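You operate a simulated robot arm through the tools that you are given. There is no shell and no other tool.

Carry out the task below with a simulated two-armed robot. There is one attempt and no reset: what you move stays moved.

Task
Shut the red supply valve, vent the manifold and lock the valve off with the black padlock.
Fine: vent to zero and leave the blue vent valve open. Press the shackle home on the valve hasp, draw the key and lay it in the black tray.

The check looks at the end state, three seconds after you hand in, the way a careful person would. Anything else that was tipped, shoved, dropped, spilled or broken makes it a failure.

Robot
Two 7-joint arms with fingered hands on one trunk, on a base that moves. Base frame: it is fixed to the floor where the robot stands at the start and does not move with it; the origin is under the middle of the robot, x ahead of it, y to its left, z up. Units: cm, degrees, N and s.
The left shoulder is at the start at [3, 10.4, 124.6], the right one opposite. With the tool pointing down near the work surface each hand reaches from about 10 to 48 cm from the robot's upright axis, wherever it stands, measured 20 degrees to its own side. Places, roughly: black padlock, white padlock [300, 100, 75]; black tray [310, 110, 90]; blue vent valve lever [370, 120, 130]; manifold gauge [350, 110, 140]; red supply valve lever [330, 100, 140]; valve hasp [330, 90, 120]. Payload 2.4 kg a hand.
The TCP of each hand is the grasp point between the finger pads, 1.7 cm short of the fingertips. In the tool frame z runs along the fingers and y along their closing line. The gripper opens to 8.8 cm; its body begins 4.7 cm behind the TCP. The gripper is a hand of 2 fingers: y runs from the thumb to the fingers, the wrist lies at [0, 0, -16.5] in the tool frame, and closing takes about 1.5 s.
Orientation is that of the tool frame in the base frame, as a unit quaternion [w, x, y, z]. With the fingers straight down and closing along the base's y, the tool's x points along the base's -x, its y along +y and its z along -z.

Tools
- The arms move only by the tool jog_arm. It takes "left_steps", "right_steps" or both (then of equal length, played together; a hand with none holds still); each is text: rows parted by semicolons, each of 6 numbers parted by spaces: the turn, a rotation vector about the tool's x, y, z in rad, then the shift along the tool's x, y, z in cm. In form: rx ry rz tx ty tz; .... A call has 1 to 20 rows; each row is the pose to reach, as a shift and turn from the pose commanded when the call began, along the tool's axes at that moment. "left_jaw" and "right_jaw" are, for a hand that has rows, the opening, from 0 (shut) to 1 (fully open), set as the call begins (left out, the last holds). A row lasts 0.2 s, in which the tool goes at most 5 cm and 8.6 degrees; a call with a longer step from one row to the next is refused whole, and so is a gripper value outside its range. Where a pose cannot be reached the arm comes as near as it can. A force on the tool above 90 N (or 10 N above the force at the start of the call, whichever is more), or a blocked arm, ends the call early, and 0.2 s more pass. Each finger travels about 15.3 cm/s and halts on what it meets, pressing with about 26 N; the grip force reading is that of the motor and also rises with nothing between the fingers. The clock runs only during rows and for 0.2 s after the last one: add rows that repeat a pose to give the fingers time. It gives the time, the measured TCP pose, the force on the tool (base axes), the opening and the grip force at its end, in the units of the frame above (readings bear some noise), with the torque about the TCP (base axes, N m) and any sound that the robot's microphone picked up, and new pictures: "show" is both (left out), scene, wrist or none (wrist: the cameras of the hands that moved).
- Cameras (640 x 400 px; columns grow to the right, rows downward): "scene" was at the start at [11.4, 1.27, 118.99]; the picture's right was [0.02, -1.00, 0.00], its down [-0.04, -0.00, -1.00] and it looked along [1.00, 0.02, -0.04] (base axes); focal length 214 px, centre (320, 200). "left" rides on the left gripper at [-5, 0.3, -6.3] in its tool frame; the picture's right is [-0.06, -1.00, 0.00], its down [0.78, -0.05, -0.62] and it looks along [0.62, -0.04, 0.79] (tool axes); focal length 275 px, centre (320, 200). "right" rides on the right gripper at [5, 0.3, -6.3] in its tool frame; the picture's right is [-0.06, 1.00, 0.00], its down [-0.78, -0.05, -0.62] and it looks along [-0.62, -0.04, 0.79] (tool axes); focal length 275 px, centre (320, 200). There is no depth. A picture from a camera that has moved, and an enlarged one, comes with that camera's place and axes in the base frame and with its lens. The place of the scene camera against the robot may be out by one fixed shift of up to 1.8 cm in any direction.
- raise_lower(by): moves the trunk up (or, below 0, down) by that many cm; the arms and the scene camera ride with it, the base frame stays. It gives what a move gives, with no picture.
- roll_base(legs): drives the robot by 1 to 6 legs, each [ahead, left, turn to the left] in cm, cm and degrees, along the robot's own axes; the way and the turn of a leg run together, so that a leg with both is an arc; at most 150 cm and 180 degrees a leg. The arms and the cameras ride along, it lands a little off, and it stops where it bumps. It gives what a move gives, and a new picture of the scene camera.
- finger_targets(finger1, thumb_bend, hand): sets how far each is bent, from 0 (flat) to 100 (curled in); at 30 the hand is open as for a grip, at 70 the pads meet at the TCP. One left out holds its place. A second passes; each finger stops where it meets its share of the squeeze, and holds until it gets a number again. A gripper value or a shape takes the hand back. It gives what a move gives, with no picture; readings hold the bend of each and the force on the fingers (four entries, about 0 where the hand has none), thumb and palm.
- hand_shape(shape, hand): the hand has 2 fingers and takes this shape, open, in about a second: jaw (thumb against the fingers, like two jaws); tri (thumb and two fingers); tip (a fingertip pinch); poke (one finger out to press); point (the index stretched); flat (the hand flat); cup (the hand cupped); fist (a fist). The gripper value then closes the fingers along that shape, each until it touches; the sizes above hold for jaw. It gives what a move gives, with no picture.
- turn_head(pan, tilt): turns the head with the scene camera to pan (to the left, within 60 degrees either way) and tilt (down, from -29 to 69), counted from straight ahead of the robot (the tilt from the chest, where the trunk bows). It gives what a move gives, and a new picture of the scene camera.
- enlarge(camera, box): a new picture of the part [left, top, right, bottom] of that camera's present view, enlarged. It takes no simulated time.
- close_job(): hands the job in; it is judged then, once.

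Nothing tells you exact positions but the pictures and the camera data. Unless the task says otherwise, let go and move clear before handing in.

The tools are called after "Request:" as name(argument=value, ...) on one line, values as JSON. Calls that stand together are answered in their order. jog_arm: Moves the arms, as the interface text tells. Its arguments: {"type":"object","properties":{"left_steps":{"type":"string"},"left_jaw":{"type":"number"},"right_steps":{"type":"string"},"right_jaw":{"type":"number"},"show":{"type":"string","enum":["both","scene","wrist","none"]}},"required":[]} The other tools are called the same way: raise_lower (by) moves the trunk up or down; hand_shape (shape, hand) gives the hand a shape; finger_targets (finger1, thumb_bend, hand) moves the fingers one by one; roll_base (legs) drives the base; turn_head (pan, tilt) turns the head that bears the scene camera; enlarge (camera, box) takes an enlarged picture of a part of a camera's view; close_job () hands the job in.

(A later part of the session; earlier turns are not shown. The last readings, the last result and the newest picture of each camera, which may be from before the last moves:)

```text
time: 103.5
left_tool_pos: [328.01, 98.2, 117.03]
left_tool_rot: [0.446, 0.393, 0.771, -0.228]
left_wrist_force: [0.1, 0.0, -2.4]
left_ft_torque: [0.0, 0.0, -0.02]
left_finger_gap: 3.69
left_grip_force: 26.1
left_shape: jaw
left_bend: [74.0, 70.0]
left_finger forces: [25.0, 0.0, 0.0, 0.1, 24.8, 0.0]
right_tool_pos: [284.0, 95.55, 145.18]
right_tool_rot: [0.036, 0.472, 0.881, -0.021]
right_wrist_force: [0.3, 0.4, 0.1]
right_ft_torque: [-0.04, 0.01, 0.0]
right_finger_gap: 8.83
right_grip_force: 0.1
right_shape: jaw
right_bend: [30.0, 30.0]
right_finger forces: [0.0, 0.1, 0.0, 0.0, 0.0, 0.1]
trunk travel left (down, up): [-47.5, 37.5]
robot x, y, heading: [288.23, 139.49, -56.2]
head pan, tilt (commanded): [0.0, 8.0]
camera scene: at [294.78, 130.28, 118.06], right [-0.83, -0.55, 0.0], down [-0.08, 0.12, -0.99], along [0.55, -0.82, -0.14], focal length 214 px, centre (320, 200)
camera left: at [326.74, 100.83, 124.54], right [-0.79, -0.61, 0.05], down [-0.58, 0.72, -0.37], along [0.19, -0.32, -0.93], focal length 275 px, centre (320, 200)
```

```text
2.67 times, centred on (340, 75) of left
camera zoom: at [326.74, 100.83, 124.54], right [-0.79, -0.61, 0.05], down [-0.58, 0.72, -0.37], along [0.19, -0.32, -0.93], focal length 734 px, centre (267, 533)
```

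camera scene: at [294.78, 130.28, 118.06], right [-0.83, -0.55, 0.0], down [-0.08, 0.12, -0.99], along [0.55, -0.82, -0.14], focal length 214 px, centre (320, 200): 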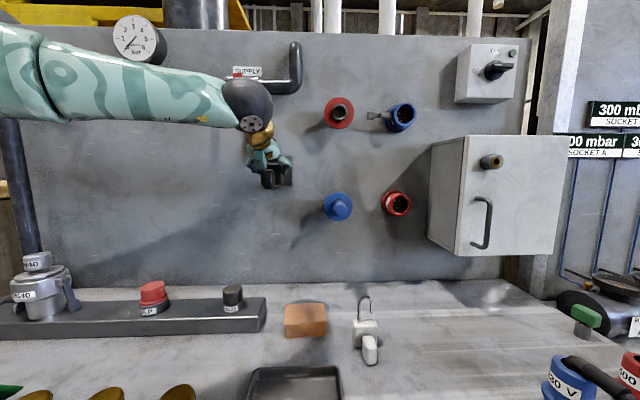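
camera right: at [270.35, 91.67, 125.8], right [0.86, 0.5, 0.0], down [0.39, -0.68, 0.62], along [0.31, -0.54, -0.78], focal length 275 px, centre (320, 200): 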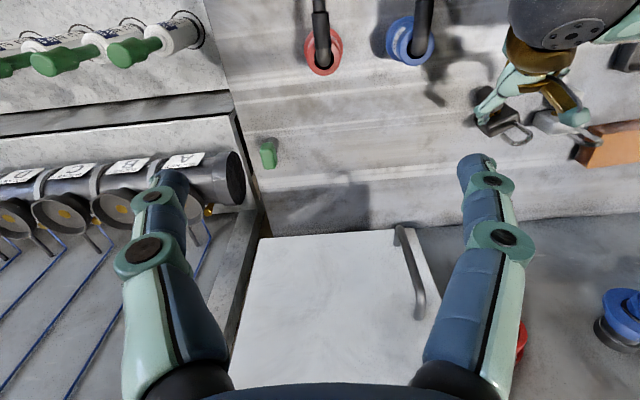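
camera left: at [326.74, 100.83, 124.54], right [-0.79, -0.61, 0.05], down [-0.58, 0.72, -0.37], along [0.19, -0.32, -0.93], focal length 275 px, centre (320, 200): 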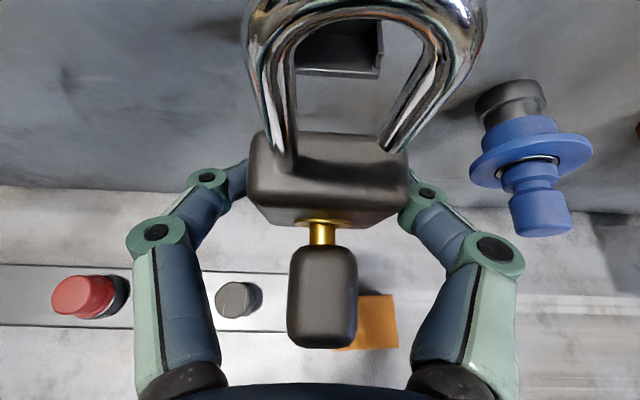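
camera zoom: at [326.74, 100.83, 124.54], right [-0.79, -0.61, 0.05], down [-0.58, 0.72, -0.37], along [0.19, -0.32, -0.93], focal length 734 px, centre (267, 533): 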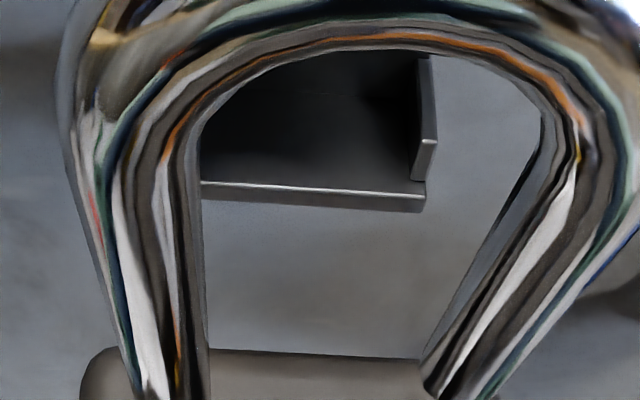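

The lateral alignment looks good to about a millimetre or two, and the padlock bottom is about 0.6 cm above shelf level. I advance 6 cm toward the hasp and recheck from above.

Request:
jog_arm(left_steps="0 0 0 -0.9 0 1.8; 0 0 0 -1.8 0 3.6; 0 0 0 -2.7 -0.05 5.37; 0 0 0 -2.7 -0.05 5.37", show="wrist")

Request:
enlarge(camera="left", box=[220, 0, 460, 150])

Request:
enlarge(camera="scene", box=[230, 130, 330, 200])

```text
time: 104.5
left_tool_pos: [331.6, 93.4, 116.73]
left_tool_rot: [0.446, 0.394, 0.771, -0.228]
left_wrist_force: [-0.1, -0.4, -2.2]
left_ft_torque: [0.04, -0.02, 0.0]
left_finger_gap: 3.7
left_grip_force: 26.1
left_shape: jaw
left_bend: [74.0, 70.0]
left_finger forces: [24.8, 0.0, 0.1, 0.1, 24.8, 0.1]
right_tool_pos: [283.97, 95.46, 144.99]
right_tool_rot: [0.037, 0.471, 0.881, -0.021]
right_wrist_force: [0.4, 0.3, -0.1]
right_ft_torque: [-0.04, -0.02, 0.0]
right_finger_gap: 8.79
right_grip_force: 0.1
right_shape: jaw
right_bend: [30.0, 30.0]
right_finger forces: [0.1, 0.0, 0.0, 0.1, 0.1, 0.0]
trunk travel left (down, up): [-47.5, 37.5]
robot x, y, heading: [288.65, 139.6, -56.4]
head pan, tilt (commanded): [0.0, 8.0]
camera left: at [330.19, 95.97, 124.19], right [-0.79, -0.61, 0.05], down [-0.58, 0.72, -0.37], along [0.19, -0.32, -0.93], focal length 275 px, centre (320, 200)
```

left: 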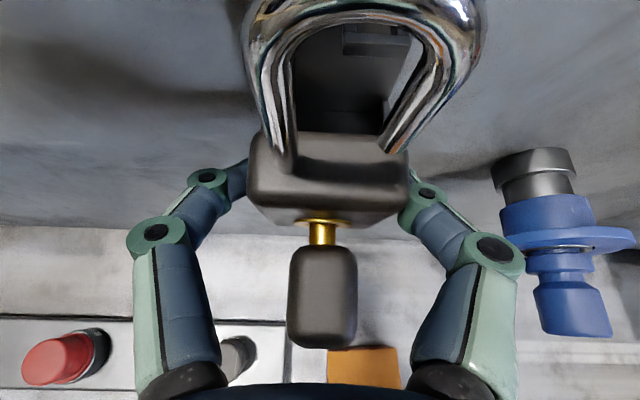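

```text
2.67 times, centred on (340, 75) of left
camera zoom: at [330.19, 95.97, 124.19], right [-0.79, -0.61, 0.05], down [-0.58, 0.72, -0.37], along [0.19, -0.32, -0.93], focal length 734 px, centre (267, 533)
```

zoom: 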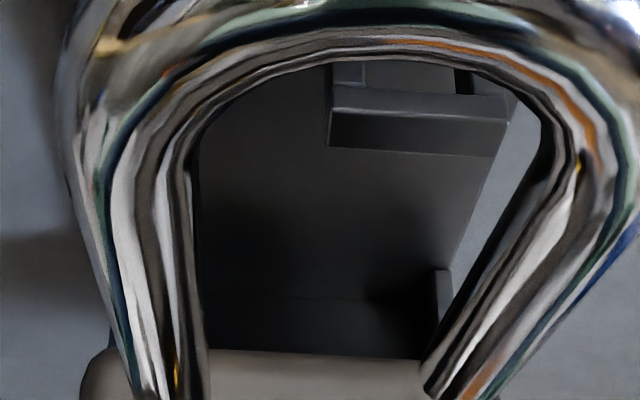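

```text
5.71 times, centred on (280, 165) of scene
camera zoom: at [294.78, 130.27, 118.06], right [-0.83, -0.55, 0.0], down [-0.08, 0.12, -0.99], along [0.55, -0.82, -0.14], focal length 1226 px, centre (549, 400)
```

zoom: 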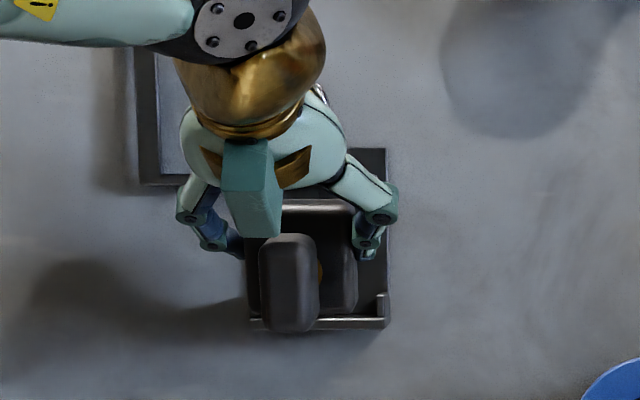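

The eye is visible through the shackle and lines up laterally with the free leg; the padlock bottom is about 0.4 cm above the shelf. I go 2 cm further in and slightly lower.

Request:
jog_arm(left_steps="0 0 0 -0.3 -0.08 0.6; 0 0 0 -0.6 -0.08 1.2; 0 0 0 -0.87 -0.08 1.8; 0 0 0 -0.87 -0.08 1.8", show="wrist")

Request:
enlarge(camera="left", box=[220, 0, 460, 150])

Request:
enlarge(camera="scene", box=[230, 130, 330, 200])

```text
time: 105.5
left_tool_pos: [332.69, 91.66, 116.49]
left_tool_rot: [0.445, 0.393, 0.772, -0.227]
left_wrist_force: [0.2, -1.0, -1.0]
left_ft_torque: [0.02, 0.01, 0.01]
left_finger_gap: 3.69
left_grip_force: 25.9
left_shape: jaw
left_bend: [74.0, 70.0]
left_finger forces: [24.7, 0.0, 0.0, 0.0, 24.8, 0.0]
right_tool_pos: [284.07, 95.45, 145.15]
right_tool_rot: [0.036, 0.472, 0.881, -0.021]
right_wrist_force: [0.6, 0.2, -0.6]
right_ft_torque: [-0.02, -0.01, 0.03]
right_finger_gap: 8.78
right_grip_force: 0.0
right_shape: jaw
right_bend: [30.0, 30.0]
right_finger forces: [0.0, 0.0, 0.0, 0.0, 0.0, 0.0]
trunk travel left (down, up): [-47.5, 37.5]
robot x, y, heading: [288.52, 139.51, -56.4]
head pan, tilt (commanded): [0.0, 8.0]
camera left: at [331.31, 94.33, 124.03], right [-0.79, -0.61, 0.05], down [-0.58, 0.72, -0.37], along [0.19, -0.32, -0.93], focal length 275 px, centre (320, 200)
```

left: 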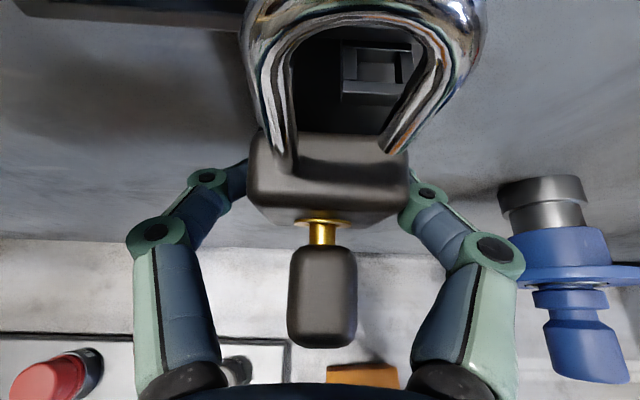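

```text
2.67 times, centred on (340, 75) of left
camera zoom: at [331.31, 94.33, 124.03], right [-0.79, -0.61, 0.05], down [-0.58, 0.72, -0.37], along [0.19, -0.32, -0.93], focal length 734 px, centre (267, 533)
```

zoom: 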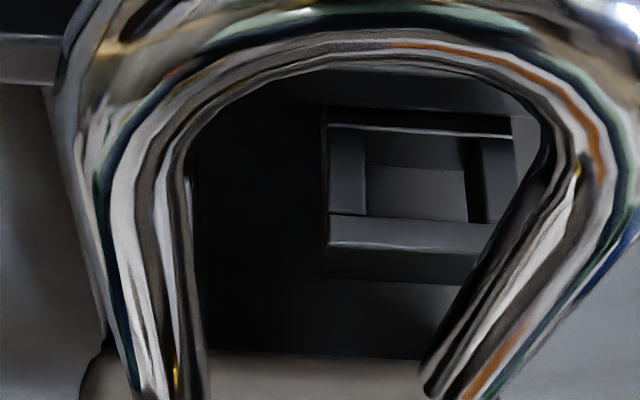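

```text
5.71 times, centred on (280, 165) of scene
camera zoom: at [294.78, 130.27, 118.05], right [-0.83, -0.55, 0.0], down [-0.08, 0.12, -0.99], along [0.55, -0.82, -0.14], focal length 1226 px, centre (549, 400)
```

zoom: 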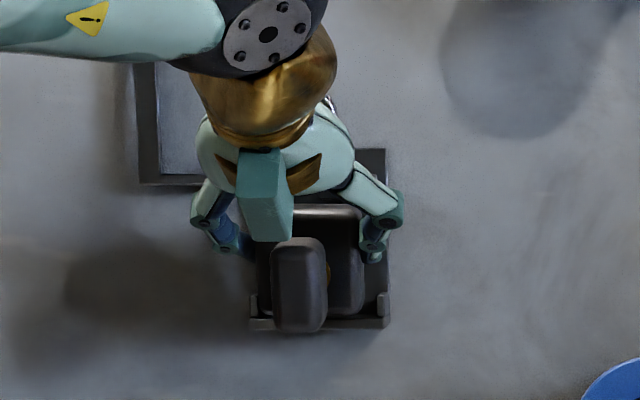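

The view is excellent: the eye's hole is about 3 cm ahead of the grasp point and the free leg is about 2 cm short of it, leaning slightly. I raise 2.5 mm and ease forward, watching forces.

Request:
jog_arm(left_steps="0 0 0 -0.217 0 -0.125; 0 0 0 -0.47 0 0.31; 0 0 0 -0.717 0 0.741; 0 0 0 -0.717 0 0.741", show="wrist")

Request:
enlarge(camera="left", box=[220, 0, 460, 150])

```text
time: 106.5
left_tool_pos: [333.32, 91.03, 116.68]
left_tool_rot: [0.446, 0.394, 0.771, -0.228]
left_wrist_force: [-1.7, 1.7, -3.3]
left_ft_torque: [-0.02, -0.03, -0.02]
left_finger_gap: 3.69
left_grip_force: 25.7
left_shape: jaw
left_bend: [74.0, 70.0]
left_finger forces: [25.1, 0.0, 0.0, 0.1, 24.9, 0.1]
right_tool_pos: [284.09, 95.43, 145.13]
right_tool_rot: [0.037, 0.472, 0.881, -0.021]
right_wrist_force: [-0.6, -0.2, 0.2]
right_ft_torque: [0.01, 0.02, 0.0]
right_finger_gap: 8.82
right_grip_force: 0.2
right_shape: jaw
right_bend: [30.0, 30.0]
right_finger forces: [0.1, 0.1, 0.0, 0.0, 0.0, 0.0]
trunk travel left (down, up): [-47.5, 37.5]
robot x, y, heading: [288.45, 138.97, -56.4]
head pan, tilt (commanded): [0.0, 8.0]
camera left: at [331.92, 93.57, 124.31], right [-0.79, -0.61, 0.05], down [-0.58, 0.72, -0.37], along [0.19, -0.32, -0.93], focal length 275 px, centre (320, 200)
```

left: 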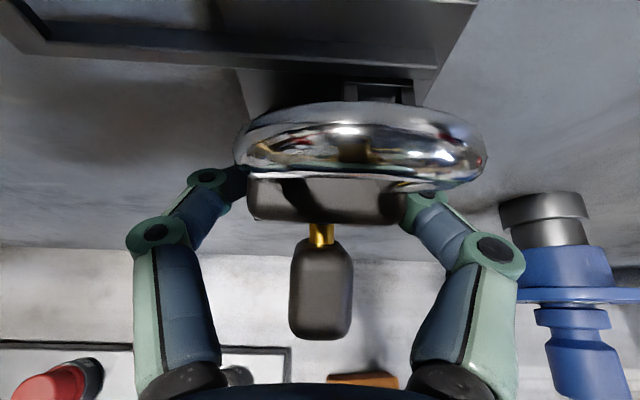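

```text
2.67 times, centred on (340, 75) of left
camera zoom: at [331.92, 93.57, 124.31], right [-0.79, -0.61, 0.05], down [-0.58, 0.72, -0.37], along [0.19, -0.32, -0.93], focal length 734 px, centre (267, 533)
```

zoom: 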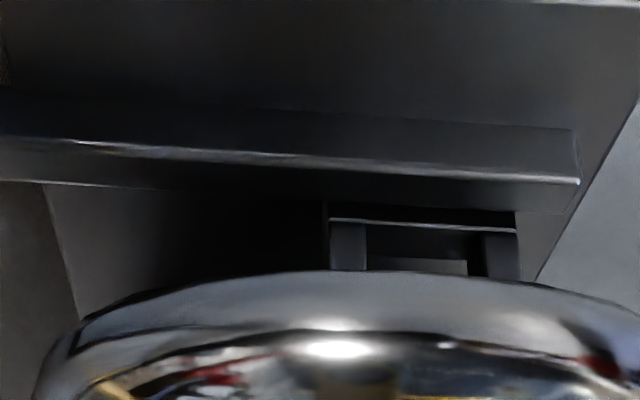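

The body's top edge caught the eye and tipped the padlock back in the grip, so I was slightly too high. I back off and check its attitude.

Request:
jog_arm(left_steps="0 0 0 0.25 0 -0.43; 0 0 0 0.6 0 -1.1; 0 0 0 1 0 -1.73; 0 0 0 1.5 0 -2.6; 0 0 0 1.5 0 -2.6; 0 0 0 1.5 0 -2.6", show="wrist")

Request:
enlarge(camera="scene", box=[230, 130, 330, 200])

```text
time: 107.9
left_tool_pos: [331.45, 93.33, 116.79]
left_tool_rot: [0.447, 0.393, 0.771, -0.227]
left_wrist_force: [-0.1, 0.0, -2.5]
left_ft_torque: [-0.01, 0.03, 0.04]
left_finger_gap: 3.71
left_grip_force: 26.2
left_shape: jaw
left_bend: [74.0, 70.0]
left_finger forces: [25.0, 0.0, 0.0, 0.1, 25.0, 0.0]
right_tool_pos: [284.2, 95.5, 145.1]
right_tool_rot: [0.037, 0.471, 0.881, -0.021]
right_wrist_force: [-0.5, -0.7, 0.5]
right_ft_torque: [-0.01, -0.01, 0.03]
right_finger_gap: 8.79
right_grip_force: 0.0
right_shape: jaw
right_bend: [30.0, 30.0]
right_finger forces: [0.1, 0.1, 0.1, 0.1, 0.1, 0.0]
trunk travel left (down, up): [-47.5, 37.5]
robot x, y, heading: [288.62, 138.98, -56.4]
head pan, tilt (commanded): [0.0, 8.0]
camera left: at [330.14, 95.93, 124.34], right [-0.79, -0.61, 0.05], down [-0.58, 0.72, -0.37], along [0.19, -0.32, -0.93], focal length 275 px, centre (320, 200)
```

left: 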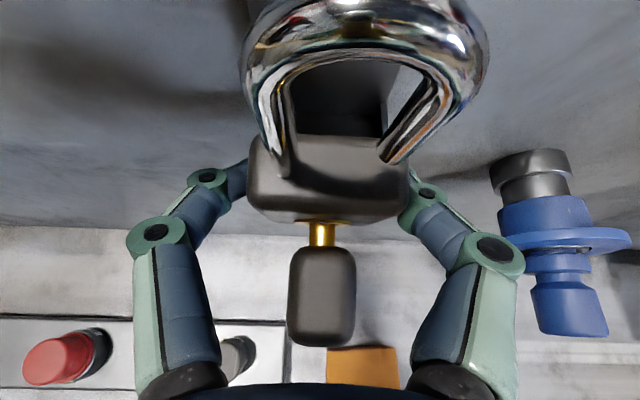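

```text
5.71 times, centred on (280, 165) of scene
camera zoom: at [294.78, 130.27, 118.05], right [-0.83, -0.55, 0.0], down [-0.08, 0.12, -0.99], along [0.55, -0.82, -0.14], focal length 1226 px, centre (549, 400)
```

zoom: 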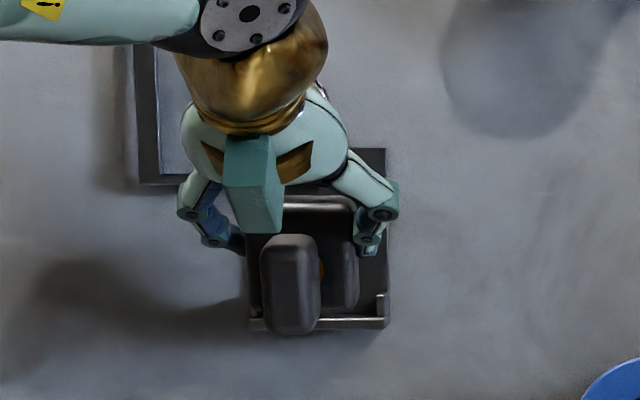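

It swings freely back to a slight lean. The height window is about 0.45 cm; I lower 2.6 mm to centre it in that window and advance again.

Request:
jog_arm(left_steps="0 0 0 0.225 0 0.13; 0 0 0 -0.275 0 1; 0 0 0 -0.775 0 1.86; 0 0 0 -1.025 0 2.3; 0 0 0 -1.275 0 2.73; 0 0 0 -1.275 0 2.73", show="wrist")

Request:
enlarge(camera="left", box=[220, 0, 460, 150])

Request:
enlarge(camera="scene", box=[230, 130, 330, 200])

```text
time: 109.3
left_tool_pos: [333.29, 90.86, 116.53]
left_tool_rot: [0.446, 0.394, 0.771, -0.228]
left_wrist_force: [-0.9, 0.1, -1.9]
left_ft_torque: [-0.01, 0.0, -0.01]
left_finger_gap: 3.69
left_grip_force: 25.8
left_shape: jaw
left_bend: [74.0, 70.0]
left_finger forces: [25.0, 0.0, 0.0, 0.0, 25.0, 0.1]
right_tool_pos: [284.05, 95.5, 145.03]
right_tool_rot: [0.036, 0.471, 0.881, -0.02]
right_wrist_force: [-0.2, 0.4, -0.4]
right_ft_torque: [0.01, 0.01, 0.04]
right_finger_gap: 8.8
right_grip_force: 0.0
right_shape: jaw
right_bend: [30.0, 30.0]
right_finger forces: [0.0, 0.0, 0.0, 0.0, 0.0, 0.0]
trunk travel left (down, up): [-47.5, 37.5]
robot x, y, heading: [288.85, 139.44, -56.5]
head pan, tilt (commanded): [0.0, 8.0]
camera left: at [331.88, 93.52, 124.07], right [-0.79, -0.61, 0.05], down [-0.58, 0.72, -0.37], along [0.19, -0.32, -0.93], focal length 275 px, centre (320, 200)
```

left: 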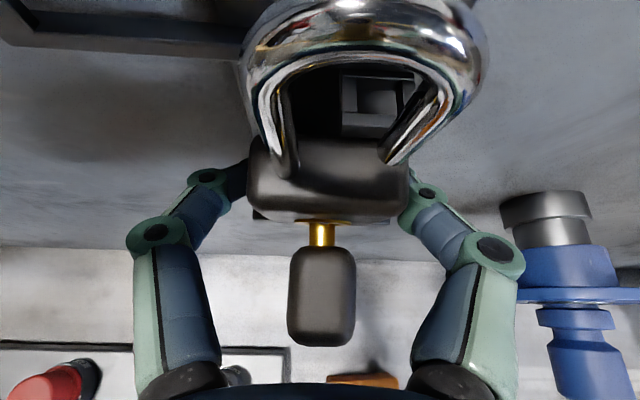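

```text
2.67 times, centred on (340, 75) of left
camera zoom: at [331.88, 93.52, 124.07], right [-0.79, -0.61, 0.05], down [-0.58, 0.72, -0.37], along [0.19, -0.32, -0.93], focal length 734 px, centre (267, 533)
```

zoom: 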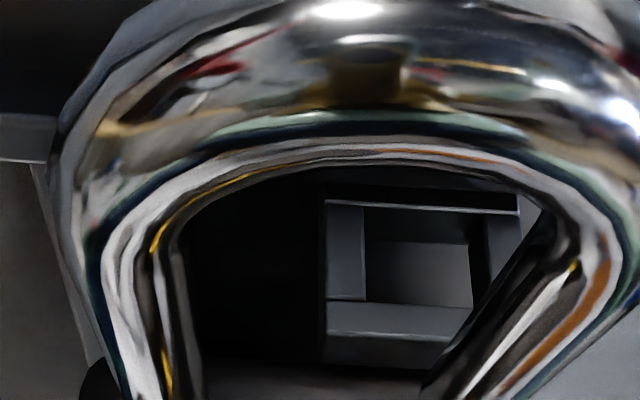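

```text
5.71 times, centred on (280, 165) of scene
camera zoom: at [294.78, 130.27, 118.05], right [-0.83, -0.55, 0.0], down [-0.08, 0.12, -0.99], along [0.55, -0.82, -0.14], focal length 1226 px, centre (549, 400)
```

zoom: 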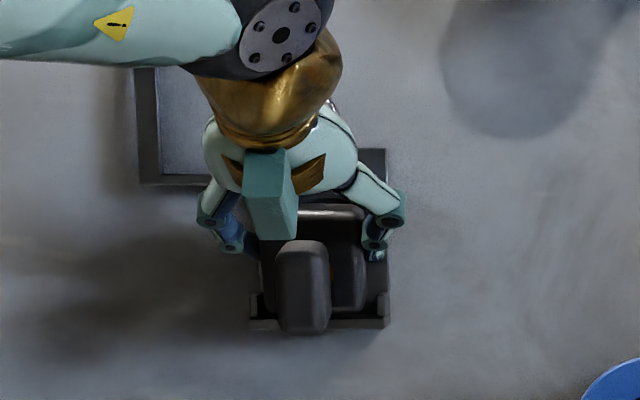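

No contact yet and the leg lines up with the hole, which is about 1 cm ahead. I continue forward in small steps, watching forces.

Request:
jog_arm(left_steps="0 0 0 -0.12 0 0.22; 0 0 0 -0.2 0 0.48; 0 0 0 -0.2 0 0.48", show="wrist")

Request:
enlarge(camera="left", box=[220, 0, 460, 150])

```text
time: 110.1
left_tool_pos: [333.53, 90.48, 116.5]
left_tool_rot: [0.446, 0.394, 0.771, -0.228]
left_wrist_force: [-0.2, 0.3, -1.7]
left_ft_torque: [-0.01, -0.01, 0.01]
left_finger_gap: 3.68
left_grip_force: 25.2
left_shape: jaw
left_bend: [74.0, 70.0]
left_finger forces: [25.1, 0.0, 0.0, 0.0, 25.1, 0.0]
right_tool_pos: [284.3, 95.38, 145.03]
right_tool_rot: [0.037, 0.472, 0.881, -0.021]
right_wrist_force: [0.3, 0.0, 0.1]
right_ft_torque: [-0.02, 0.01, 0.03]
right_finger_gap: 8.8
right_grip_force: 0.0
right_shape: jaw
right_bend: [30.0, 30.0]
right_finger forces: [0.0, 0.0, 0.1, 0.0, 0.0, 0.0]
trunk travel left (down, up): [-47.5, 37.5]
robot x, y, heading: [288.85, 139.37, -56.2]
head pan, tilt (commanded): [0.0, 8.0]
camera left: at [332.19, 93.11, 124.02], right [-0.79, -0.61, 0.05], down [-0.58, 0.72, -0.37], along [0.19, -0.32, -0.93], focal length 275 px, centre (320, 200)
```

left: 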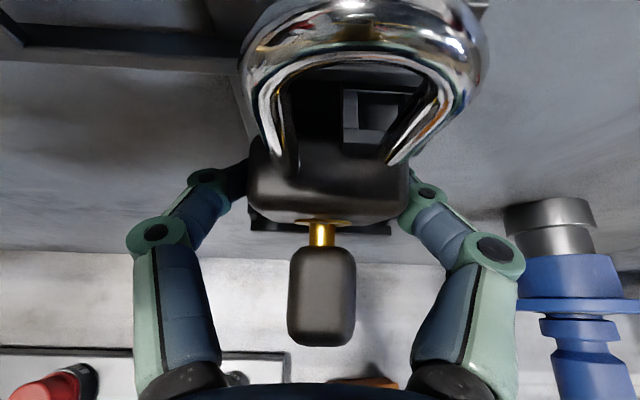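

```text
2.67 times, centred on (340, 75) of left
camera zoom: at [332.19, 93.11, 124.02], right [-0.79, -0.61, 0.05], down [-0.58, 0.72, -0.37], along [0.19, -0.32, -0.93], focal length 734 px, centre (267, 533)
```

zoom: 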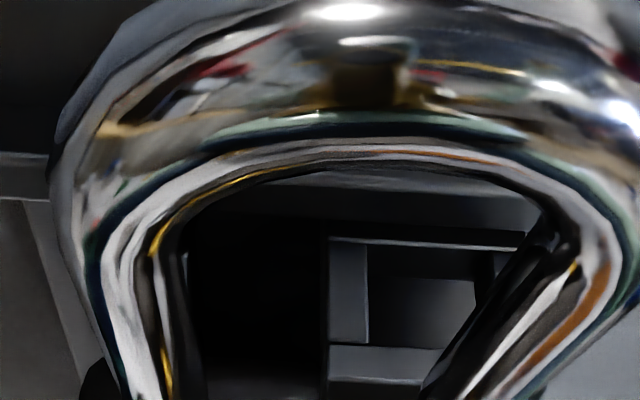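

Still free: the eye is now passing over the body top under the shackle. I continue another 0.6 cm.

Request:
jog_arm(left_steps="0 0 0 -0.12 0 0.22; 0 0 0 -0.22 0 0.5; 0 0 0 -0.22 0 0.5", show="wrist")

Request:
enlarge(camera="left", box=[220, 0, 460, 150])

Request:
enlarge(camera="scene", box=[230, 130, 330, 200])

```text
time: 110.9
left_tool_pos: [333.91, 90.05, 116.5]
left_tool_rot: [0.446, 0.394, 0.771, -0.228]
left_wrist_force: [0.4, 0.9, -1.6]
left_ft_torque: [0.02, 0.0, 0.02]
left_finger_gap: 3.68
left_grip_force: 25.7
left_shape: jaw
left_bend: [74.0, 70.0]
left_finger forces: [25.1, 0.1, 0.1, 0.0, 24.9, 0.0]
right_tool_pos: [284.11, 95.68, 145.17]
right_tool_rot: [0.036, 0.471, 0.881, -0.021]
right_wrist_force: [0.1, -0.4, -0.2]
right_ft_torque: [-0.02, -0.01, 0.01]
right_finger_gap: 8.81
right_grip_force: 0.1
right_shape: jaw
right_bend: [30.0, 30.0]
right_finger forces: [0.0, 0.0, 0.0, 0.0, 0.0, 0.0]
trunk travel left (down, up): [-47.5, 37.5]
robot x, y, heading: [288.45, 139.61, -56.1]
head pan, tilt (commanded): [0.0, 8.0]
camera left: at [332.52, 92.67, 123.95], right [-0.79, -0.61, 0.05], down [-0.58, 0.72, -0.37], along [0.19, -0.32, -0.93], focal length 275 px, centre (320, 200)
```

left: 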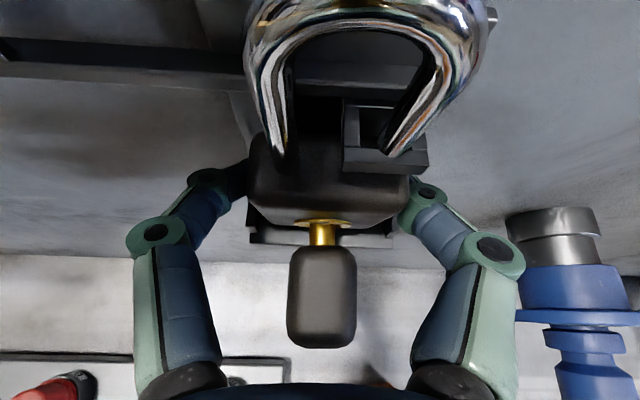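

```text
2.67 times, centred on (340, 75) of left
camera zoom: at [332.52, 92.67, 123.95], right [-0.79, -0.61, 0.05], down [-0.58, 0.72, -0.37], along [0.19, -0.32, -0.93], focal length 734 px, centre (267, 533)
```

zoom: 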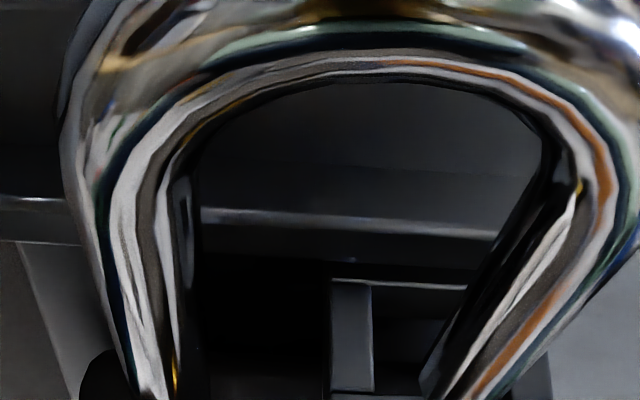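

```text
5.71 times, centred on (280, 165) of scene
camera zoom: at [294.78, 130.27, 118.05], right [-0.83, -0.55, 0.0], down [-0.08, 0.12, -0.99], along [0.55, -0.82, -0.14], focal length 1226 px, centre (549, 400)
```

zoom: 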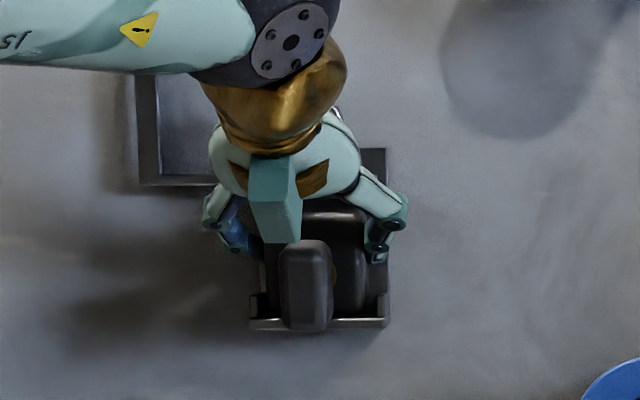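

The free leg's tip is now above the eye's hole region and the body is over the shelf. I lower gently onto the shelf so the shelf squares the padlock up, with a 1 mm shift right.

Request:
jog_arm(left_steps="0 0 0 0.1 -0.12 0.06; 0 0 0 0.2 -0.12 0.12; 0 0 0 0.26 -0.12 0.15; 0 0 0 0.26 -0.12 0.15", show="wrist")

Request:
enlarge(camera="left", box=[220, 0, 460, 150])

Request:
enlarge(camera="scene", box=[240, 140, 320, 195])

```text
time: 111.9
left_tool_pos: [333.74, 90.14, 116.33]
left_tool_rot: [0.447, 0.394, 0.77, -0.229]
left_wrist_force: [2.9, -2.1, 9.1]
left_ft_torque: [-0.15, -0.04, 0.03]
left_finger_gap: 3.66
left_grip_force: 25.8
left_shape: jaw
left_bend: [74.0, 70.0]
left_finger forces: [25.8, 0.0, 0.1, 0.0, 25.0, 0.0]
right_tool_pos: [283.88, 95.57, 145.14]
right_tool_rot: [0.036, 0.471, 0.881, -0.022]
right_wrist_force: [0.0, -0.1, -0.4]
right_ft_torque: [-0.01, -0.03, 0.0]
right_finger_gap: 8.82
right_grip_force: 0.0
right_shape: jaw
right_bend: [30.0, 30.0]
right_finger forces: [0.0, 0.0, 0.0, 0.1, 0.0, 0.1]
trunk travel left (down, up): [-47.5, 37.5]
robot x, y, heading: [288.37, 139.25, -56.3]
head pan, tilt (commanded): [0.0, 8.0]
camera left: at [332.41, 92.66, 123.78], right [-0.79, -0.61, 0.05], down [-0.58, 0.72, -0.37], along [0.19, -0.33, -0.93], focal length 275 px, centre (320, 200)
```

left: 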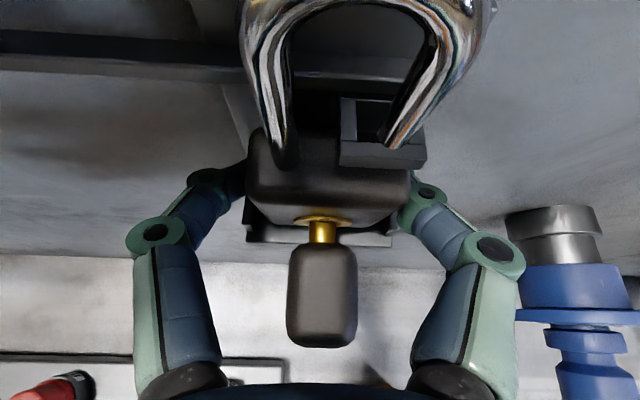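

```text
2.67 times, centred on (340, 75) of left
camera zoom: at [332.41, 92.66, 123.78], right [-0.79, -0.61, 0.05], down [-0.58, 0.72, -0.37], along [0.19, -0.33, -0.93], focal length 734 px, centre (267, 533)
```

zoom: 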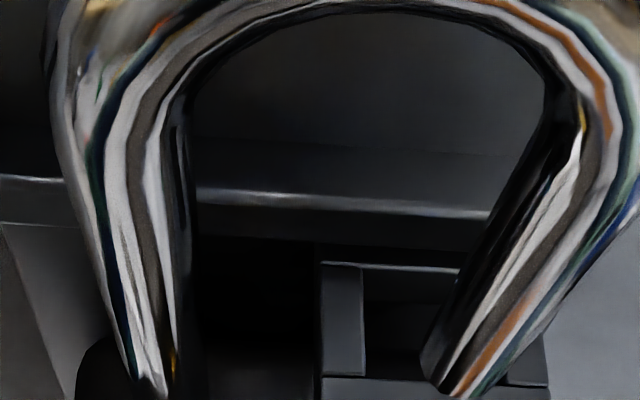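

```text
7.27 times, centred on (280, 168) of scene
camera zoom: at [294.75, 130.31, 118.07], right [-0.83, -0.55, 0.0], down [-0.08, 0.12, -0.99], along [0.55, -0.82, -0.14], focal length 1560 px, centre (611, 436)
```

zoom: 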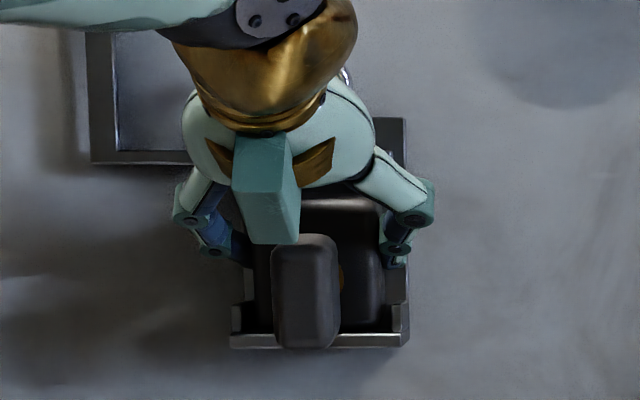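

The padlock is seated on the shelf (about 11 N) and nearly upright; the free leg is at the front edge of the hole and needs about 0.4 cm more. I ease up slightly and slide forward.

Request:
jog_arm(left_steps="0 0 0 -0.1 0 -0.06; 0 0 0 -0.2 0 0.11; 0 0 0 -0.3 0 0.29; 0 0 0 -0.33 0 0.33; 0 0 0 -0.33 0 0.33", show="wrist")

Request:
enlarge(camera="left", box=[220, 0, 460, 150])

```text
time: 113.1
left_tool_pos: [333.98, 89.63, 116.29]
left_tool_rot: [0.445, 0.393, 0.772, -0.227]
left_wrist_force: [-0.3, 1.2, -0.3]
left_ft_torque: [-0.01, 0.03, 0.03]
left_finger_gap: 3.7
left_grip_force: 25.8
left_shape: jaw
left_bend: [74.0, 70.0]
left_finger forces: [25.3, 0.0, 0.0, 0.0, 25.3, 0.1]
right_tool_pos: [284.1, 95.56, 145.13]
right_tool_rot: [0.037, 0.471, 0.881, -0.021]
right_wrist_force: [0.1, 0.4, 0.0]
right_ft_torque: [0.03, 0.01, 0.0]
right_finger_gap: 8.78
right_grip_force: 0.1
right_shape: jaw
right_bend: [30.0, 30.0]
right_finger forces: [0.0, 0.0, 0.0, 0.0, 0.0, 0.0]
trunk travel left (down, up): [-47.5, 37.5]
robot x, y, heading: [289.15, 139.38, -56.3]
head pan, tilt (commanded): [0.0, 8.0]
camera left: at [332.69, 92.27, 123.74], right [-0.79, -0.61, 0.05], down [-0.58, 0.72, -0.37], along [0.19, -0.32, -0.93], focal length 275 px, centre (320, 200)
```

left: 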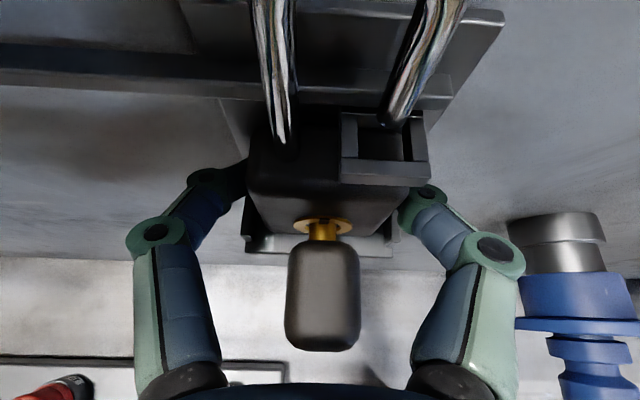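

```text
2.67 times, centred on (340, 75) of left
camera zoom: at [332.69, 92.27, 123.74], right [-0.79, -0.61, 0.05], down [-0.58, 0.72, -0.37], along [0.19, -0.32, -0.93], focal length 734 px, centre (267, 533)
```

zoom: 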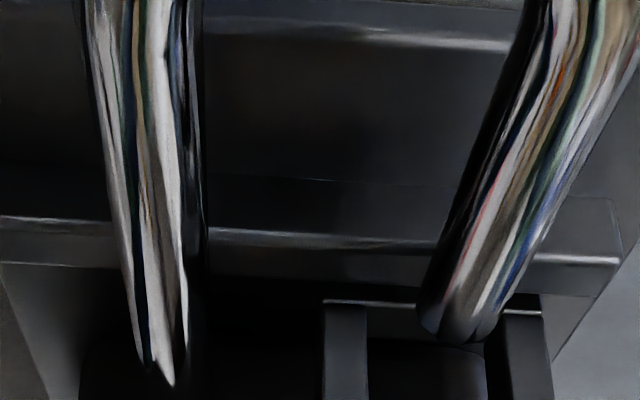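

The padlock is upright on the shelf and the free leg is over the hole, but about 0.3 cm too far back and 0.17 cm right of centre. I correct that by small amounts while keeping light pressure on the shelf.

Request:
jog_arm(left_steps="0 0 0 0.05 0.08 -0.05; 0 0 0 0.13 0.17 -0.13; 0 0 0 0.17 0.17 -0.2; 0 0 0 0.17 0.17 -0.2", show="wrist")

Request:
enlarge(camera="left", box=[220, 30, 460, 180])

```text
time: 114.1
left_tool_pos: [333.96, 89.95, 116.25]
left_tool_rot: [0.446, 0.394, 0.771, -0.228]
left_wrist_force: [-0.1, -1.5, 1.9]
left_ft_torque: [-0.07, 0.01, -0.03]
left_finger_gap: 3.71
left_grip_force: 26.2
left_shape: jaw
left_bend: [74.0, 70.0]
left_finger forces: [24.8, 0.0, 0.1, 0.1, 25.9, 0.0]
right_tool_pos: [284.08, 95.45, 145.09]
right_tool_rot: [0.037, 0.471, 0.881, -0.02]
right_wrist_force: [0.3, -0.1, 0.2]
right_ft_torque: [0.0, 0.01, 0.05]
right_finger_gap: 8.78
right_grip_force: 0.0
right_shape: jaw
right_bend: [30.0, 30.0]
right_finger forces: [0.0, 0.0, 0.0, 0.0, 0.0, 0.0]
trunk travel left (down, up): [-47.5, 37.5]
robot x, y, heading: [288.55, 139.64, -56.4]
head pan, tilt (commanded): [0.0, 8.0]
camera left: at [332.65, 92.53, 123.77], right [-0.79, -0.61, 0.05], down [-0.58, 0.72, -0.37], along [0.19, -0.32, -0.93], focal length 275 px, centre (320, 200)
```

left: 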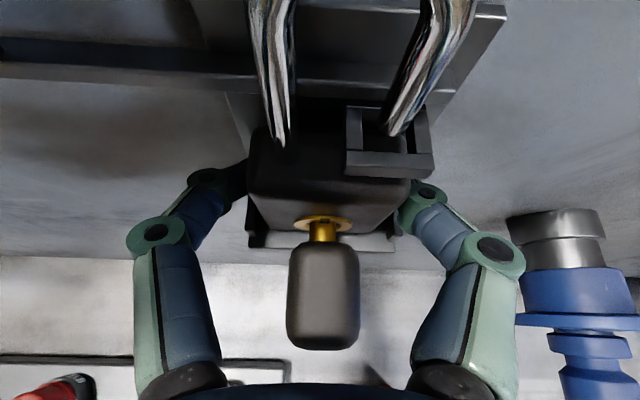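

```text
2.67 times, centred on (340, 105) of left
camera zoom: at [332.65, 92.53, 123.77], right [-0.79, -0.61, 0.05], down [-0.58, 0.72, -0.37], along [0.19, -0.32, -0.93], focal length 734 px, centre (267, 453)
```

zoom: 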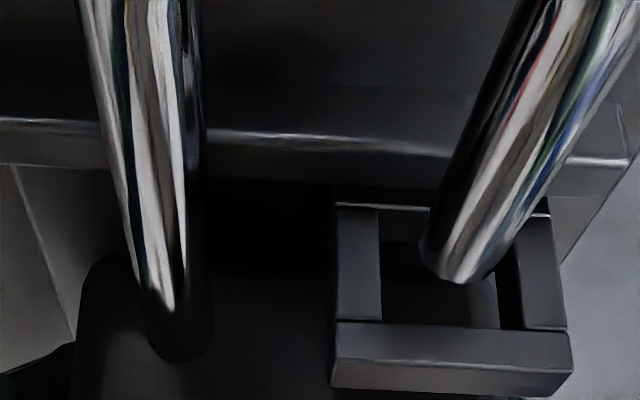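

The leg tip is now centred over the hole and the padlock sits on the shelf with light pressure. I release the grip gently and check that it stands by itself.

Request:
jog_arm(left_steps="0 0 0 0 0 0; 0 0 0 0 0 0; 0 0 0 0 0 0; 0 0 0 0 0 0", left_jaw=0.55, show="wrist")

Request:
enlarge(camera="left", box=[200, 30, 440, 180])

Request:
enlarge(camera="scene", box=[240, 140, 320, 195])

```text
time: 115.1
left_tool_pos: [334.12, 89.95, 116.23]
left_tool_rot: [0.446, 0.394, 0.771, -0.227]
left_wrist_force: [-0.2, -1.0, -0.4]
left_ft_torque: [0.01, 0.02, 0.0]
left_finger_gap: 4.82
left_grip_force: 0.0
left_shape: jaw
left_bend: [72.0, 70.0]
left_finger forces: [0.1, 0.0, 0.1, 0.0, 0.1, 0.0]
right_tool_pos: [284.02, 95.47, 145.05]
right_tool_rot: [0.037, 0.472, 0.881, -0.02]
right_wrist_force: [-0.2, 0.1, 0.1]
right_ft_torque: [-0.02, -0.01, 0.04]
right_finger_gap: 8.77
right_grip_force: 0.0
right_shape: jaw
right_bend: [30.0, 30.0]
right_finger forces: [0.0, 0.1, 0.1, 0.0, 0.0, 0.1]
trunk travel left (down, up): [-47.5, 37.5]
robot x, y, heading: [288.59, 139.21, -56.5]
head pan, tilt (commanded): [0.0, 8.0]
camera left: at [332.7, 92.55, 123.73], right [-0.79, -0.61, 0.05], down [-0.58, 0.72, -0.37], along [0.19, -0.32, -0.93], focal length 275 px, centre (320, 200)
```

left: 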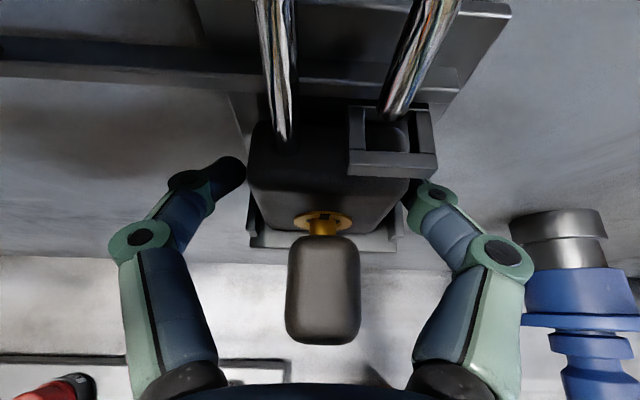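

```text
2.67 times, centred on (320, 105) of left
camera zoom: at [332.7, 92.55, 123.73], right [-0.79, -0.61, 0.05], down [-0.58, 0.72, -0.37], along [0.19, -0.32, -0.93], focal length 734 px, centre (320, 453)
```

zoom: 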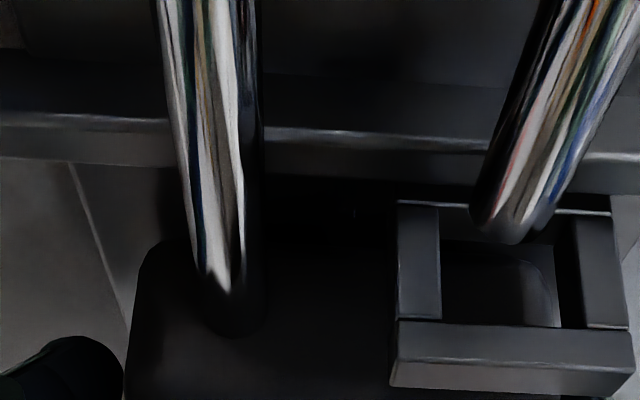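

```text
7.27 times, centred on (280, 168) of scene
camera zoom: at [294.77, 130.28, 118.06], right [-0.83, -0.55, 0.0], down [-0.08, 0.12, -0.99], along [0.55, -0.82, -0.14], focal length 1560 px, centre (611, 436)
```

zoom: 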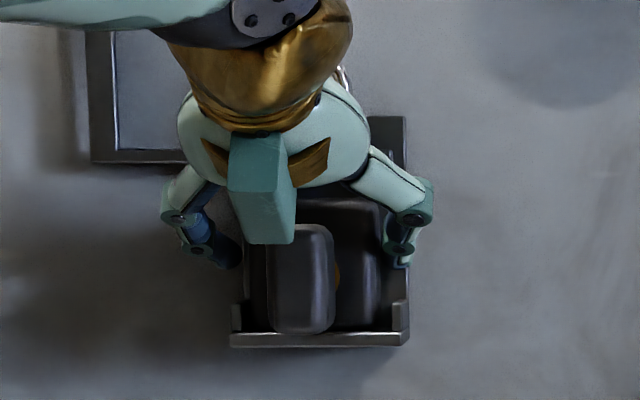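

Standing free and flat, the leg is about 0.27 cm too far toward the panel. I regrip, lift it a millimetre, bring it back about 0.3 cm and set it down again.

Request:
jog_arm(left_steps="0 0 0 0 0 0; 0 0 0 0 0 0; 0 0 0 0 0 0; 0 0 0 0 0 0; 0 0 0 0 0 0", left_jaw=0.3, show="none")

Request:
jog_arm(left_steps="0 0 0 -0.1 0 -0.06; 0 0 0 -0.13 0 -0.08; 0 0 0 -0.05 -0.03 -0.21; 0 0 0 0.02 -0.05 -0.34; 0 0 0 0.1 -0.05 -0.29; 0 0 0 0.2 -0.05 -0.23; 0 0 0 0.24 -0.05 -0.21; 0 0 0 0.24 -0.05 -0.21", show="wrist")

Request:
enlarge(camera="left", box=[200, 30, 440, 180])

```text
time: 116.3
left_tool_pos: [334.06, 89.92, 116.21]
left_tool_rot: [0.445, 0.394, 0.771, -0.227]
left_wrist_force: [0.6, -1.2, 0.0]
left_ft_torque: [0.02, 0.02, 0.0]
left_finger_gap: 3.72
left_grip_force: 26.0
left_shape: jaw
left_bend: [73.0, 70.0]
left_finger forces: [23.3, 0.0, 0.0, 0.0, 23.8, 0.0]
right_tool_pos: [284.11, 95.51, 145.1]
right_tool_rot: [0.037, 0.471, 0.881, -0.02]
right_wrist_force: [-0.3, -0.2, 0.3]
right_ft_torque: [0.06, 0.0, 0.02]
right_finger_gap: 8.81
right_grip_force: 0.1
right_shape: jaw
right_bend: [30.0, 30.0]
right_finger forces: [0.0, 0.0, 0.1, 0.1, 0.1, 0.0]
trunk travel left (down, up): [-47.5, 37.5]
robot x, y, heading: [288.93, 139.48, -56.3]
head pan, tilt (commanded): [0.0, 8.0]
```

```text
time: 118.1
left_tool_pos: [334.03, 90.02, 116.31]
left_tool_rot: [0.446, 0.393, 0.771, -0.228]
left_wrist_force: [2.0, -1.8, 3.4]
left_ft_torque: [-0.06, -0.05, 0.0]
left_finger_gap: 3.7
left_grip_force: 26.0
left_shape: jaw
left_bend: [73.0, 70.0]
left_finger forces: [23.9, 0.0, 0.0, 0.1, 23.7, 0.0]
right_tool_pos: [284.11, 95.5, 145.13]
right_tool_rot: [0.036, 0.471, 0.881, -0.021]
right_wrist_force: [0.0, 0.5, -0.4]
right_ft_torque: [0.0, 0.01, -0.01]
right_finger_gap: 8.8
right_grip_force: 0.2
right_shape: jaw
right_bend: [30.0, 30.0]
right_finger forces: [0.0, 0.0, 0.0, 0.1, 0.0, 0.0]
trunk travel left (down, up): [-47.5, 37.5]
robot x, y, heading: [288.68, 139.53, -56.2]
head pan, tilt (commanded): [0.0, 8.0]
camera left: at [332.46, 92.76, 123.68], right [-0.79, -0.61, 0.05], down [-0.58, 0.72, -0.37], along [0.19, -0.33, -0.93], focal length 275 px, centre (320, 200)
```

left: 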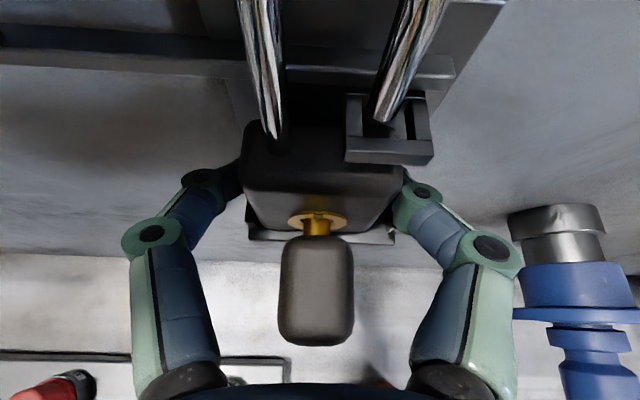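

```text
2.67 times, centred on (320, 105) of left
camera zoom: at [332.46, 92.76, 123.68], right [-0.79, -0.61, 0.05], down [-0.58, 0.72, -0.37], along [0.19, -0.33, -0.93], focal length 734 px, centre (320, 453)
```

zoom: 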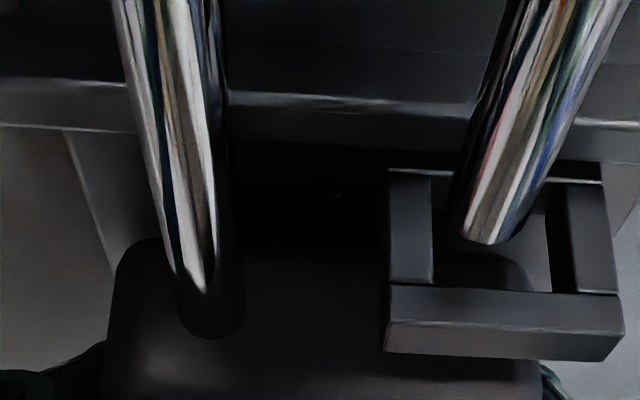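

Now it is flat and the leg is centred over the hole to about 1 mm. I release.

Request:
jog_arm(left_steps="0 0 0 0 0 0; 0 0 0 0 0 0; 0 0 0 0 0 0; 0 0 0 0 0 0", left_jaw=0.58, show="wrist")

Request:
enlarge(camera="left", box=[200, 30, 440, 180])

```text
time: 119.1
left_tool_pos: [333.8, 90.14, 116.11]
left_tool_rot: [0.445, 0.394, 0.771, -0.228]
left_wrist_force: [-0.6, 0.0, 0.0]
left_ft_torque: [-0.01, 0.0, 0.01]
left_finger_gap: 5.12
left_grip_force: 0.1
left_shape: jaw
left_bend: [72.0, 70.0]
left_finger forces: [0.0, 0.0, 0.0, 0.0, 0.0, 0.1]
right_tool_pos: [283.98, 95.48, 145.07]
right_tool_rot: [0.037, 0.472, 0.881, -0.02]
right_wrist_force: [0.2, 1.3, 0.4]
right_ft_torque: [0.0, 0.01, -0.02]
right_finger_gap: 8.82
right_grip_force: 0.1
right_shape: jaw
right_bend: [30.0, 30.0]
right_finger forces: [0.0, 0.1, 0.0, 0.1, 0.1, 0.0]
trunk travel left (down, up): [-47.5, 37.5]
robot x, y, heading: [288.87, 138.96, -56.4]
head pan, tilt (commanded): [0.0, 8.0]
camera left: at [332.47, 92.76, 123.64], right [-0.79, -0.61, 0.05], down [-0.58, 0.72, -0.37], along [0.19, -0.32, -0.93], focal length 275 px, centre (320, 200)
```

left: 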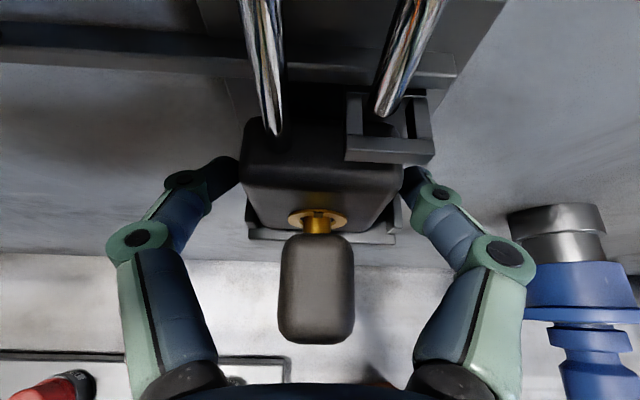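

```text
2.67 times, centred on (320, 105) of left
camera zoom: at [332.47, 92.76, 123.64], right [-0.79, -0.61, 0.05], down [-0.58, 0.72, -0.37], along [0.19, -0.32, -0.93], focal length 734 px, centre (320, 453)
```

zoom: 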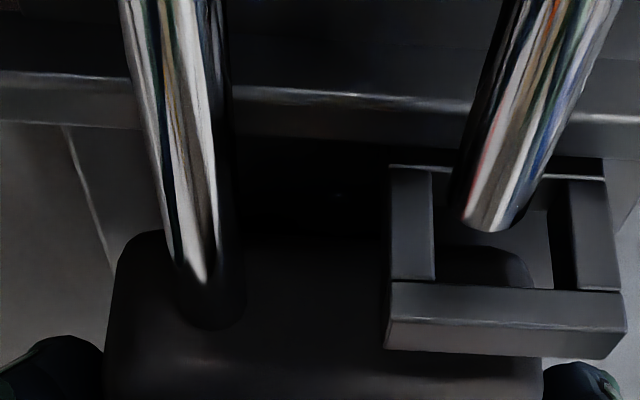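

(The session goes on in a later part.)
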